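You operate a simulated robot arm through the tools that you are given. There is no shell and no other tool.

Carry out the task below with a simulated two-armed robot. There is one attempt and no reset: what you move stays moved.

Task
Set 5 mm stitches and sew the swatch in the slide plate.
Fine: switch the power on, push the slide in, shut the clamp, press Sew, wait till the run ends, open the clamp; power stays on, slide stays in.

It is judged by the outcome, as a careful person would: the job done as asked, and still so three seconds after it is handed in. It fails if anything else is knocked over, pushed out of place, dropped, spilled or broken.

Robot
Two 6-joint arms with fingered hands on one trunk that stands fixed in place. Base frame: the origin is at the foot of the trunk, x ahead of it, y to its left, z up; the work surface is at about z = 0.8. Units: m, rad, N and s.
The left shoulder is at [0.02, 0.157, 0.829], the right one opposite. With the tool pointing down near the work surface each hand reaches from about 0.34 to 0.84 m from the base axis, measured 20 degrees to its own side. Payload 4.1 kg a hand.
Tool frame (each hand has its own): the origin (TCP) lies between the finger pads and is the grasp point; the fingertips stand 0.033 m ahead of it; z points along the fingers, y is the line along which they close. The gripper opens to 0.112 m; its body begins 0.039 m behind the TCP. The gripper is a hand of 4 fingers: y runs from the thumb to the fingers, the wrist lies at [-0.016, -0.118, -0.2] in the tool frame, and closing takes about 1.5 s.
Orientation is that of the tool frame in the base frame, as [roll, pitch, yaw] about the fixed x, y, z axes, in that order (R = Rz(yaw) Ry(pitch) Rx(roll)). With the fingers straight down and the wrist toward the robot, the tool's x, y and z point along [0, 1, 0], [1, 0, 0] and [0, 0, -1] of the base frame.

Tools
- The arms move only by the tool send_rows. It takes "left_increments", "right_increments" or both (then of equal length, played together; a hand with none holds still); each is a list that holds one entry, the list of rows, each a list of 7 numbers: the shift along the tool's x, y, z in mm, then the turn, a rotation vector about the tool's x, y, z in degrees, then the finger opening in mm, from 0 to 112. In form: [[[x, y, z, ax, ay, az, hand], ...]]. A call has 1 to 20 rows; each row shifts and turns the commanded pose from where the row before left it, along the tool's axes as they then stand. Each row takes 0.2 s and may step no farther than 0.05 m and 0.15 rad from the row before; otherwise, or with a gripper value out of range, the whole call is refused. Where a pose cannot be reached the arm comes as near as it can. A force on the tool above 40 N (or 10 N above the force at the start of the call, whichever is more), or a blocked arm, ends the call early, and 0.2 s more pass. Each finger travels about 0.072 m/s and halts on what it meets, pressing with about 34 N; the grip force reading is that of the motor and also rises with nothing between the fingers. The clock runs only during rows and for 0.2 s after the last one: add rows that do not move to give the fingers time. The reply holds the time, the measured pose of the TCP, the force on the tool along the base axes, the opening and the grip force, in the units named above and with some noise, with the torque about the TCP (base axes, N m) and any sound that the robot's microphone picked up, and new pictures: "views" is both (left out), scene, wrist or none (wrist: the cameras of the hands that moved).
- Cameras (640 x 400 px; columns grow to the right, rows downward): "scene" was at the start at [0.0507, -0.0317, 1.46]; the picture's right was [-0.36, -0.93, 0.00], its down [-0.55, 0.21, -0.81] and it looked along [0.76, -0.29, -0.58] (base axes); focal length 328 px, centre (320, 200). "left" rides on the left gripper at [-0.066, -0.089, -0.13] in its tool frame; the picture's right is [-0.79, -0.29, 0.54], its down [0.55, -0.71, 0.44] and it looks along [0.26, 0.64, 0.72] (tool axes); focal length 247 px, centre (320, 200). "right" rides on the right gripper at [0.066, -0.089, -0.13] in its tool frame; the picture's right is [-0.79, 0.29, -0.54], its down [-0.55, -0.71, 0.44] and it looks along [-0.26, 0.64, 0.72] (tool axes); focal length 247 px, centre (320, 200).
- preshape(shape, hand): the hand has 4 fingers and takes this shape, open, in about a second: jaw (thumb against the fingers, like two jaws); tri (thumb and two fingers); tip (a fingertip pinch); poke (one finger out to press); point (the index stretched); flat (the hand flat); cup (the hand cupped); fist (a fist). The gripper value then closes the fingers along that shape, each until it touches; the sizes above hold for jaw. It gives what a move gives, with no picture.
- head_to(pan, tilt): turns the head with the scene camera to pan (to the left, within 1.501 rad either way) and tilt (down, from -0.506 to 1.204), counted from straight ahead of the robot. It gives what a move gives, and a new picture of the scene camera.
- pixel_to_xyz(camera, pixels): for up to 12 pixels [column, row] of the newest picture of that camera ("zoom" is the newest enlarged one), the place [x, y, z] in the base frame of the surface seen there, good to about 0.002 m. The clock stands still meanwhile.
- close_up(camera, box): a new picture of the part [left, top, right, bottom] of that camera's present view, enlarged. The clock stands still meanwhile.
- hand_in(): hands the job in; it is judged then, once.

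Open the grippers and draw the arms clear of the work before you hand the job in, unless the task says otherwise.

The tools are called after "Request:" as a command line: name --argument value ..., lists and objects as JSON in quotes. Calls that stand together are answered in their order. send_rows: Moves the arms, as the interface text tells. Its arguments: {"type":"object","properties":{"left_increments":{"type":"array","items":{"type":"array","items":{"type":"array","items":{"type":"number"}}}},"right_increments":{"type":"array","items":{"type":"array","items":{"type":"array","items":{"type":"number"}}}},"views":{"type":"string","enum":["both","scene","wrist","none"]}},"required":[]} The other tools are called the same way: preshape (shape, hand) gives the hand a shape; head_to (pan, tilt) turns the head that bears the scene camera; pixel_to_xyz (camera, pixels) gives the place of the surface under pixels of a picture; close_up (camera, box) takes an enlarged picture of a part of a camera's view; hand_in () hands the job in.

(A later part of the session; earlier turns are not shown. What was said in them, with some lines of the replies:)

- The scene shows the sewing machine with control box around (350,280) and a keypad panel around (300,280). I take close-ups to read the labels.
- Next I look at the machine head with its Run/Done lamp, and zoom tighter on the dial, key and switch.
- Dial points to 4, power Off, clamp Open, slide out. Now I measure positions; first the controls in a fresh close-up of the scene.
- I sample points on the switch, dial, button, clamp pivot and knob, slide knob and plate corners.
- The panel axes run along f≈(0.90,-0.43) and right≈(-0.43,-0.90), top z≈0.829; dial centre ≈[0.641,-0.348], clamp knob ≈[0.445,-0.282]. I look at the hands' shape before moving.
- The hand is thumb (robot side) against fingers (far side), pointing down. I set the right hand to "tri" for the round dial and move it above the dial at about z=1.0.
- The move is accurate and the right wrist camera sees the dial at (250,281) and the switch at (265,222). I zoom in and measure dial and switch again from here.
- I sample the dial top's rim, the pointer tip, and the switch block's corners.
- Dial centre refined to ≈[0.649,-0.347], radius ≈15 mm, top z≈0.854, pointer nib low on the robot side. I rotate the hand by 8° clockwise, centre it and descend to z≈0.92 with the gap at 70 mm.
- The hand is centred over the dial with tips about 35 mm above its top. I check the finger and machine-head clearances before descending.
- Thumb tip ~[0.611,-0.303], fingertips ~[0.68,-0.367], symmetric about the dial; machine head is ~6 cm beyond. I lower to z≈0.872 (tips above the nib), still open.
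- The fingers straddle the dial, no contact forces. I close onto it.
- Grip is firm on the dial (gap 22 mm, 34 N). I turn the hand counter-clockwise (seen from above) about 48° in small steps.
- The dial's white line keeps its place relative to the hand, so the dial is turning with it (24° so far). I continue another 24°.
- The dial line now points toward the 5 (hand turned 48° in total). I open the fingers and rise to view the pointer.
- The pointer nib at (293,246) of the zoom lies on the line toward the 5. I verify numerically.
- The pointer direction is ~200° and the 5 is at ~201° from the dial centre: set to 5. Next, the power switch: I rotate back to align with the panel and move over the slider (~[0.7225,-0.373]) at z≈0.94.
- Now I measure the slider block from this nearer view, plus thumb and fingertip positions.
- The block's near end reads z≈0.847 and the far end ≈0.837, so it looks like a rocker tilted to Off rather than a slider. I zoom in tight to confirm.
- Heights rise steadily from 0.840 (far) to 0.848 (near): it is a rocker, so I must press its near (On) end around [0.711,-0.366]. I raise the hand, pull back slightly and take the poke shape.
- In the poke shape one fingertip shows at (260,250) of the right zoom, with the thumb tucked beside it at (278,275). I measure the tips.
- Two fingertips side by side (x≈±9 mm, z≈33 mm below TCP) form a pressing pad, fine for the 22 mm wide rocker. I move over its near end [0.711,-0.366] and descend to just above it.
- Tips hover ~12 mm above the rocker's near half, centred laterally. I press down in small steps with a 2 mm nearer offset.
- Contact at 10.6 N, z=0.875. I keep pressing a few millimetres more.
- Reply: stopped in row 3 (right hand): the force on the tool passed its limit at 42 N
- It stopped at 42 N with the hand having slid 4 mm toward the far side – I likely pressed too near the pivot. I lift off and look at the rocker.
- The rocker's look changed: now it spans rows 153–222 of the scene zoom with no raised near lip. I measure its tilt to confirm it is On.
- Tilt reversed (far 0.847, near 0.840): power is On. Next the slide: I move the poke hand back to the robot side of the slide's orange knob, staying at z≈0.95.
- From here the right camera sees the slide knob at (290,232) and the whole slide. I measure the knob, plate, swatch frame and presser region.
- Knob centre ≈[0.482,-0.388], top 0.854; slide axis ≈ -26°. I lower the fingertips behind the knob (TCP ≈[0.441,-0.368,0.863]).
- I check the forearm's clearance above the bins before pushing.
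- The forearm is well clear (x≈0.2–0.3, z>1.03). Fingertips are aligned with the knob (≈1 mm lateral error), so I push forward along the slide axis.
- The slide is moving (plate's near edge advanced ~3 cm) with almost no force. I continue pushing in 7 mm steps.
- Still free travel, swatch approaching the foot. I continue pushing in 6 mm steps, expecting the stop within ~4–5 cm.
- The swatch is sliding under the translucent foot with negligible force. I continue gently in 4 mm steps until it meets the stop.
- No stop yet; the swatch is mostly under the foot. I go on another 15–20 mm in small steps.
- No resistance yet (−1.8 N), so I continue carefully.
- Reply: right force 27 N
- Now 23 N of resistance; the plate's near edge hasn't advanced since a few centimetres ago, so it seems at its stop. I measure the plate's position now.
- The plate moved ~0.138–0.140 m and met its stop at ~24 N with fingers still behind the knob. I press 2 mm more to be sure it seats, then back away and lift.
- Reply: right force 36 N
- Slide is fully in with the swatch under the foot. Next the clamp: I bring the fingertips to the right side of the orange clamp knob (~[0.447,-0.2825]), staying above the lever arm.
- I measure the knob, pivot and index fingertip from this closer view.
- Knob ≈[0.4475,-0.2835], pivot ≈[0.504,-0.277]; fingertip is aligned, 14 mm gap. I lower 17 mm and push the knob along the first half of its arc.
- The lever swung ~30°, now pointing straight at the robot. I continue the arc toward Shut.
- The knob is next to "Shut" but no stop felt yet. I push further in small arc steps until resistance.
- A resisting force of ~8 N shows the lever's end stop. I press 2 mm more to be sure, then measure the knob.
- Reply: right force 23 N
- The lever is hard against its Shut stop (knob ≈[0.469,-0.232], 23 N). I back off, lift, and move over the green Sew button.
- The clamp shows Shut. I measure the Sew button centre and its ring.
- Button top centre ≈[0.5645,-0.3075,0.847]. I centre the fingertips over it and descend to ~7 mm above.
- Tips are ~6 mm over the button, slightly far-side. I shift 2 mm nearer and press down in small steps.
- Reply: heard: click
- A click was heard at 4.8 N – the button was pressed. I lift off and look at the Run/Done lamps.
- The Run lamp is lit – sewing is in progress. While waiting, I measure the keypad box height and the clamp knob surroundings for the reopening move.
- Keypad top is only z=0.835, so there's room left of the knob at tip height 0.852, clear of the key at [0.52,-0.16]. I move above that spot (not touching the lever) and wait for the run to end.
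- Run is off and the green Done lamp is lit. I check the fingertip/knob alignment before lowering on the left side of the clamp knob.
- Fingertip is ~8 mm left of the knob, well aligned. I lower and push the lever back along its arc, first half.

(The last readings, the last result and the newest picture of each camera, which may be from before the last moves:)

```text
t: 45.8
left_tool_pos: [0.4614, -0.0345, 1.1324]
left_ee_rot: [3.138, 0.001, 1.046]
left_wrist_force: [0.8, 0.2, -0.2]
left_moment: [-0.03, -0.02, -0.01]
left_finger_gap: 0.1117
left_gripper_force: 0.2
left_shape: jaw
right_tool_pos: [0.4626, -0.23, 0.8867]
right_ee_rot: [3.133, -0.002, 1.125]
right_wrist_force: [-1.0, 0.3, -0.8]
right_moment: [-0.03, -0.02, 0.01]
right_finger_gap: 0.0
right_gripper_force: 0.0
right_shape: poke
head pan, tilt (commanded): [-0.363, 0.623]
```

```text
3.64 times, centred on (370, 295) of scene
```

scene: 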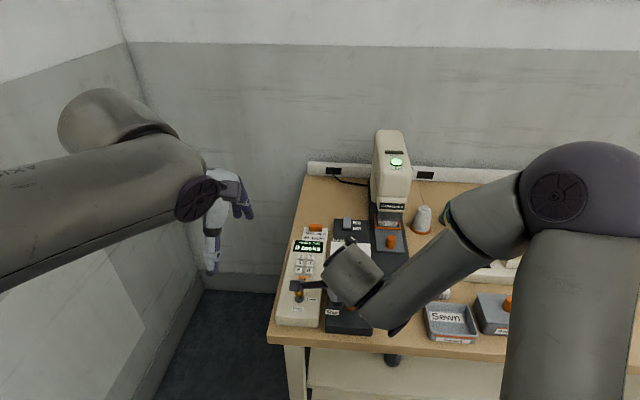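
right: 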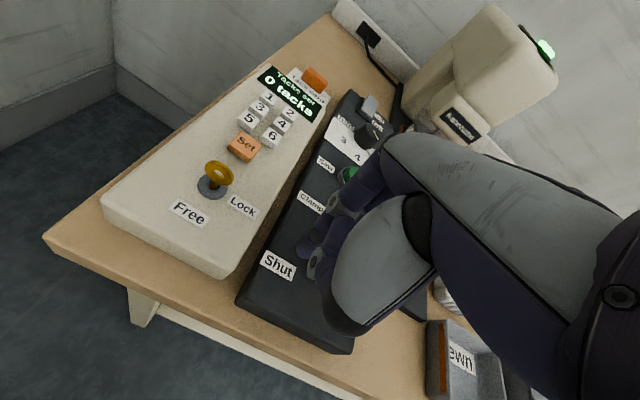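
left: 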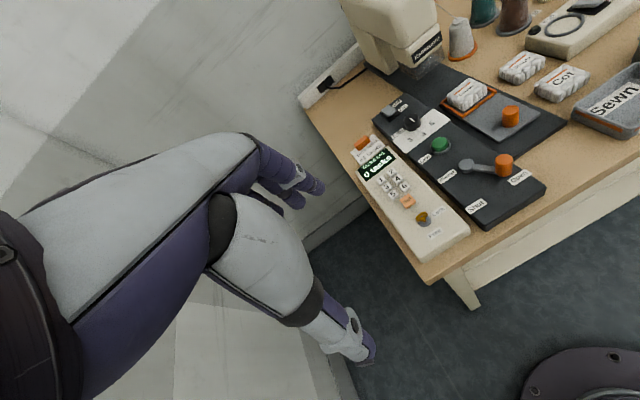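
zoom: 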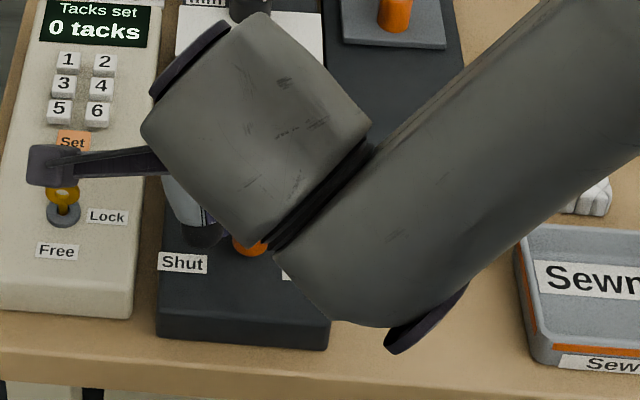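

The lever is mid-way (knob at (248,248) in the scene zoom). I continue the second half toward Open.

Request:
send_rows --right_increments '[[[-5.1, 0.3, 0, 0, 0, 0, 112], [-5, 0.7, 0, 0, 0, 0, 112], [-4.9, 1.1, 0, 0, 0, 0, 112], [-4.9, 1.5, 0, 0, 0, 0, 112], [-4.6, 2, 0, 0, 0, 0, 112], [-4.5, 2.3, 0, 0, 0, 0, 112], [-2, 1.2, 0, 0, 0, 0, 112]]]' --views "both"

Request:
close_up --camera "scene" --box '[320, 240, 420, 350]'

Request:
close_up --camera "right" --box '[160, 100, 400, 330]'

```text
t: 47.4
left_tool_pos: [0.4618, -0.0342, 1.1335]
left_ee_rot: [3.14, 0.002, 1.047]
left_wrist_force: [0.1, -0.3, 0.2]
left_moment: [-0.05, 0.0, 0.03]
left_finger_gap: 0.1117
left_gripper_force: 0.1
left_shape: jaw
right_tool_pos: [0.458, -0.2575, 0.886]
right_ee_rot: [3.134, -0.003, 1.129]
right_wrist_force: [3.3, 18.7, -1.0]
right_moment: [0.47, -0.06, -0.03]
right_finger_gap: 0.0001
right_gripper_force: 0.1
right_shape: poke
head pan, tilt (commanded): [-0.363, 0.623]
```

scene: 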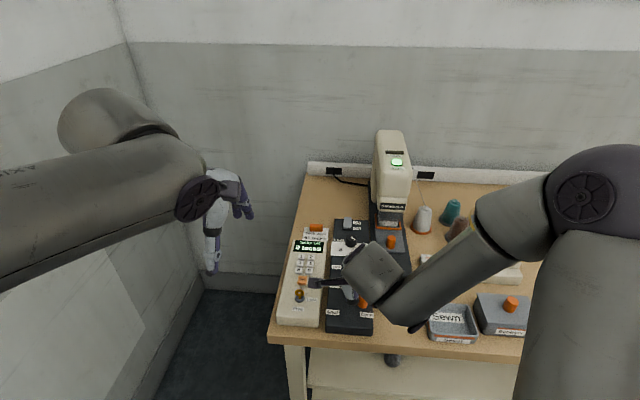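
right: 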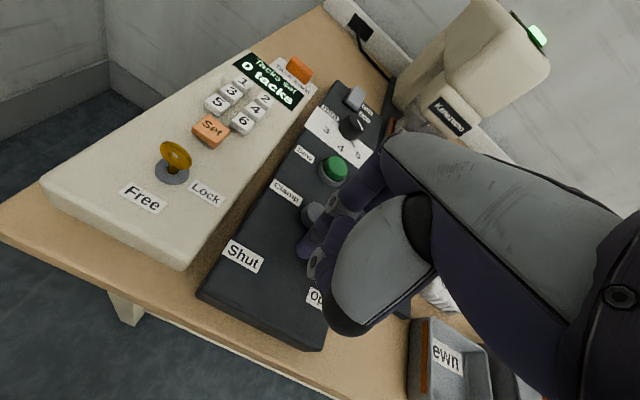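

```text
3.64 times, centred on (370, 295) of scene
```

zoom: 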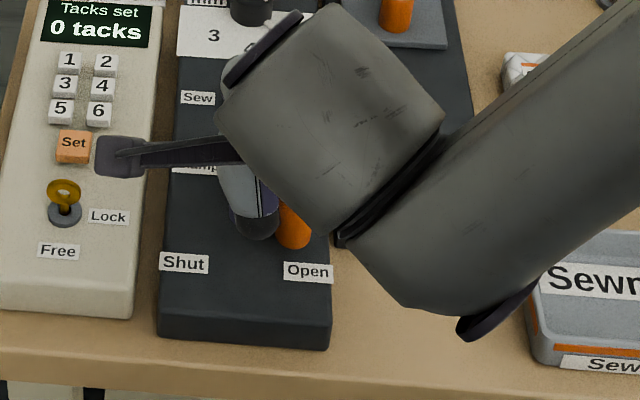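

```text
1.74 times, centred on (280, 215) of right
```

zoom: 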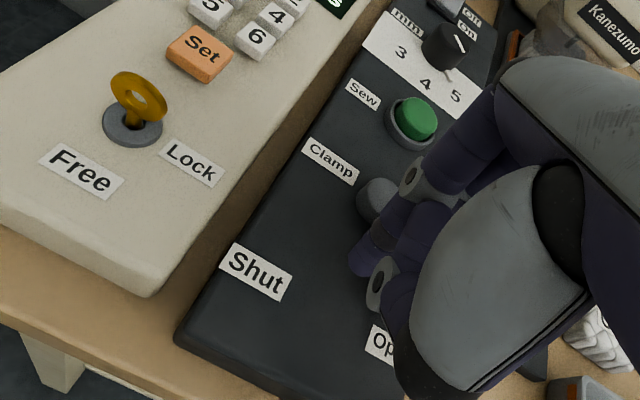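

18.7 N resistance with the knob back by "Open": the end stop is reached. I back off to the left, lift, and retreat the arm to the right and up.

Request:
send_rows --right_increments '[[[6, 0, 0, 0, 0, 0, 112], [6, 0, -10, 0, 0, 0, 112], [0, 0, -30, 0, 0, 0, 112], [0, 0, -45, 0, 0, 0, 112], [0, 0, -45, 0, 0, 0, 112], [-20, -10, -40, 0, 0, 0, 112], [-35, -15, -30, 0, 0, 0, 112], [-40, -15, -20, 0, 0, 0, 112], [-40, -15, -20, 0, 0, 0, 112], [-40, -15, -20, 0, 0, 0, 112]]]' --views "both"

Request:
close_up --camera "scene" --box '[270, 190, 430, 350]'

Request:
close_up --camera "scene" --box '[360, 110, 430, 260]'

Request:
close_up --camera "scene" --box '[325, 205, 385, 265]'

```text
t: 49.6
left_tool_pos: [0.4629, -0.0337, 1.1334]
left_ee_rot: [-3.142, 0.002, 1.046]
left_wrist_force: [1.3, 0.3, -0.1]
left_moment: [-0.02, 0.03, 0.03]
left_finger_gap: 0.1117
left_gripper_force: 0.0
left_shape: jaw
right_tool_pos: [0.3221, -0.3764, 1.1474]
right_ee_rot: [3.133, -0.001, 1.124]
right_wrist_force: [1.3, 0.3, 0.1]
right_moment: [-0.05, 0.06, 0.02]
right_finger_gap: 0.0
right_gripper_force: 0.0
right_shape: poke
head pan, tilt (commanded): [-0.363, 0.623]
```

scene: 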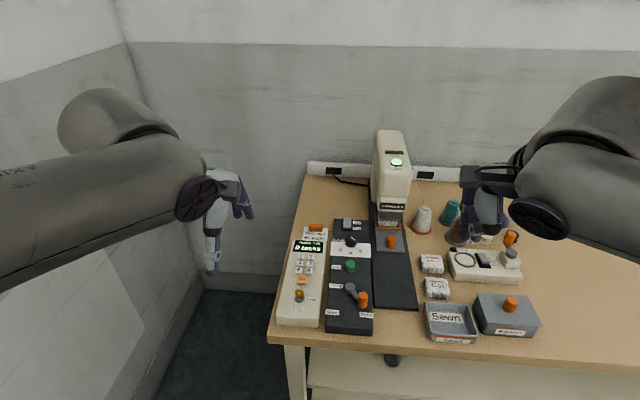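
right: 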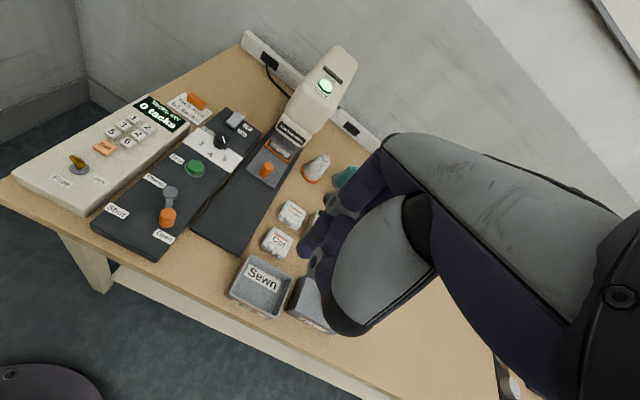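

```text
2.50 times, centred on (350, 270) of scene
```

zoom: 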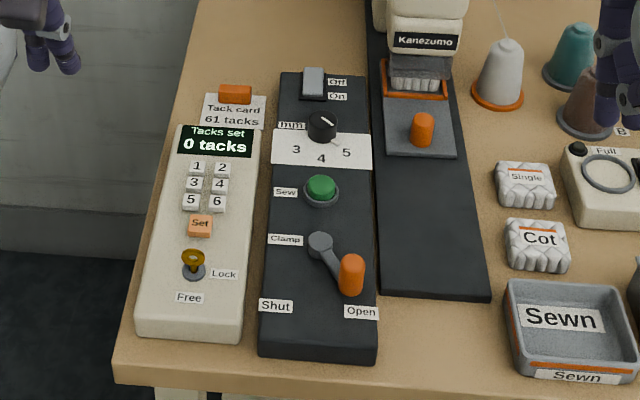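

```text
2.67 times, centred on (395, 185) of scene
```

zoom: 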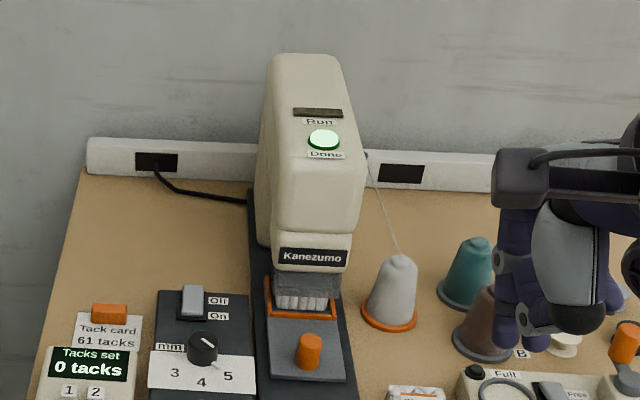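

```text
6.67 times, centred on (355, 235) of scene
```

zoom: 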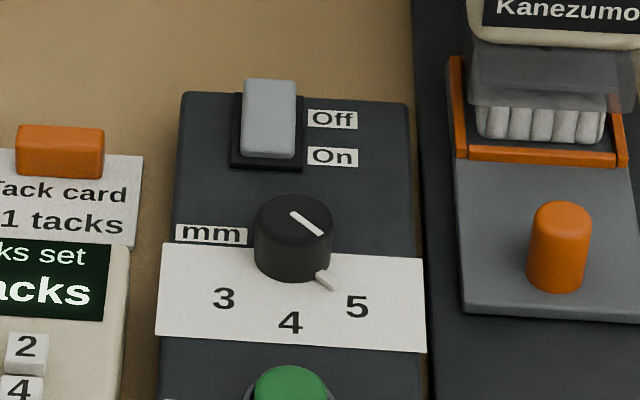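

Everything shows as wanted: power On, pointer at 5, slide in, Done lit, lever at Open. I verify the lever's angle numerically against its initial pose ([0.4454,-0.2822]).

Request:
close_up --camera "scene" --box '[320, 210, 420, 340]'

```text
3.08 times, centred on (370, 275) of scene
```

zoom: 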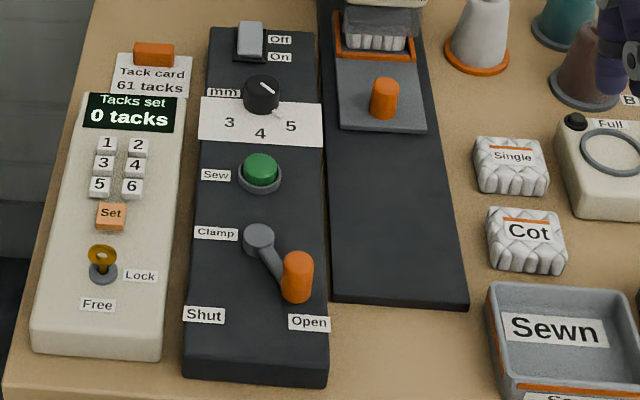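

The lever matches its initial Open picture exactly (knob at (298,262)). I open the right hand to the jaw shape, clear of the work.

Request:
preshape --hand "right" --shape "jaw"

Request:
send_rows --right_increments '[[[0, 0, -30, 0, 0, 0, 112], [0, 0, -20, 0, 0, 0, 112], [0, 0, 0, 0, 0, 0, 112], [0, 0, 0, 0, 0, 0, 112], [0, 0, 0, 0, 0, 0, 112]]]' --views "scene"

Request:
close_up --camera "scene" --box '[270, 120, 560, 350]'

```text
t: 50.5
left_tool_pos: [0.4616, -0.0344, 1.1321]
left_ee_rot: [3.14, -0.001, 1.045]
left_wrist_force: [-0.4, -0.7, 0.3]
left_moment: [0.04, -0.01, 0.01]
left_finger_gap: 0.1116
left_gripper_force: 0.0
left_shape: jaw
right_tool_pos: [0.3221, -0.3774, 1.1476]
right_ee_rot: [3.13, -0.001, 1.123]
right_wrist_force: [-0.8, 0.8, -0.3]
right_moment: [-0.02, 0.01, 0.0]
right_finger_gap: 0.1121
right_gripper_force: 0.1
right_shape: jaw
head pan, tilt (commanded): [-0.363, 0.623]
```

```text
t: 51.7
left_tool_pos: [0.4622, -0.0333, 1.1327]
left_ee_rot: [3.139, -0.002, 1.044]
left_wrist_force: [0.4, -0.5, -0.7]
left_moment: [0.01, -0.02, 0.01]
left_finger_gap: 0.1119
left_gripper_force: 0.1
left_shape: jaw
right_tool_pos: [0.3218, -0.3775, 1.1957]
right_ee_rot: [3.134, -0.002, 1.124]
right_wrist_force: [0.5, -1.1, 0.0]
right_moment: [0.0, 0.04, 0.01]
right_finger_gap: 0.1116
right_gripper_force: 0.0
right_shape: jaw
head pan, tilt (commanded): [-0.363, 0.623]
```

scene: 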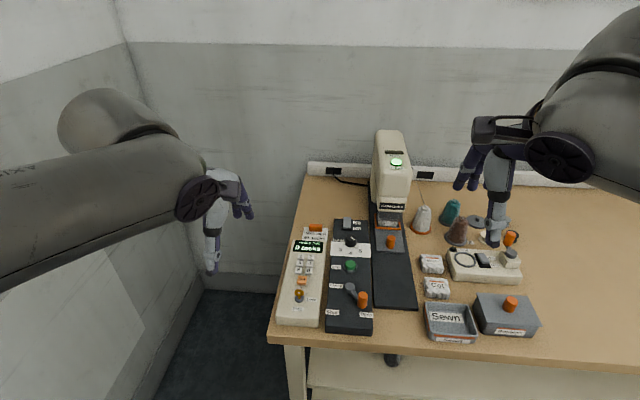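

```text
1.74 times, centred on (415, 235) of scene
```

zoom: 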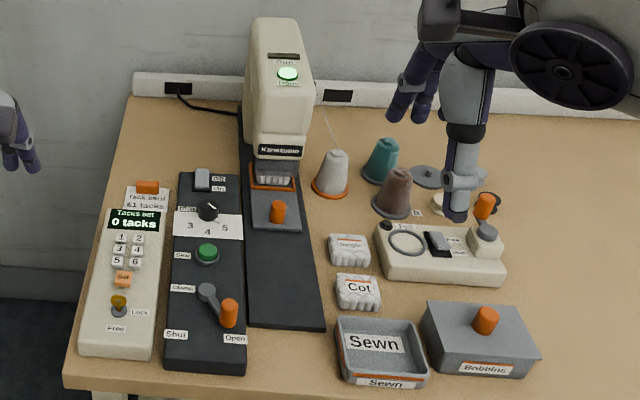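

The scene is unchanged elsewhere, Done is lit, power On, dial at 5, slide in, clamp Open, and both hands are open and clear. I hand the job in.

Request:
hand_in

```text
The job is handed in.
```

The swatch is sewn at the 5 mm setting, and I have handed the job in. I don't have the judge's result.

- **Stitch length:** the dial pointer was turned from 4 to 5 and checked against the label.
- **Power:** the switch is on. My first press ended when the force limit tripped at 42 N, but the switch had gone over.
- **Slide:** it is pushed in until it met its stop, with the swatch under the foot. It is still in.
- **Sewing:** I shut the clamp and pressed Sew. The Run lamp lit, then went out and the Done lamp came on.
- **Clamp:** I reopened it after the run ended, and the lever is back where it started.

Both hands are open and clear of the work, and I saw nothing else on the table moved. I left the tack keypad and its key alone, since the task didn't call for them.
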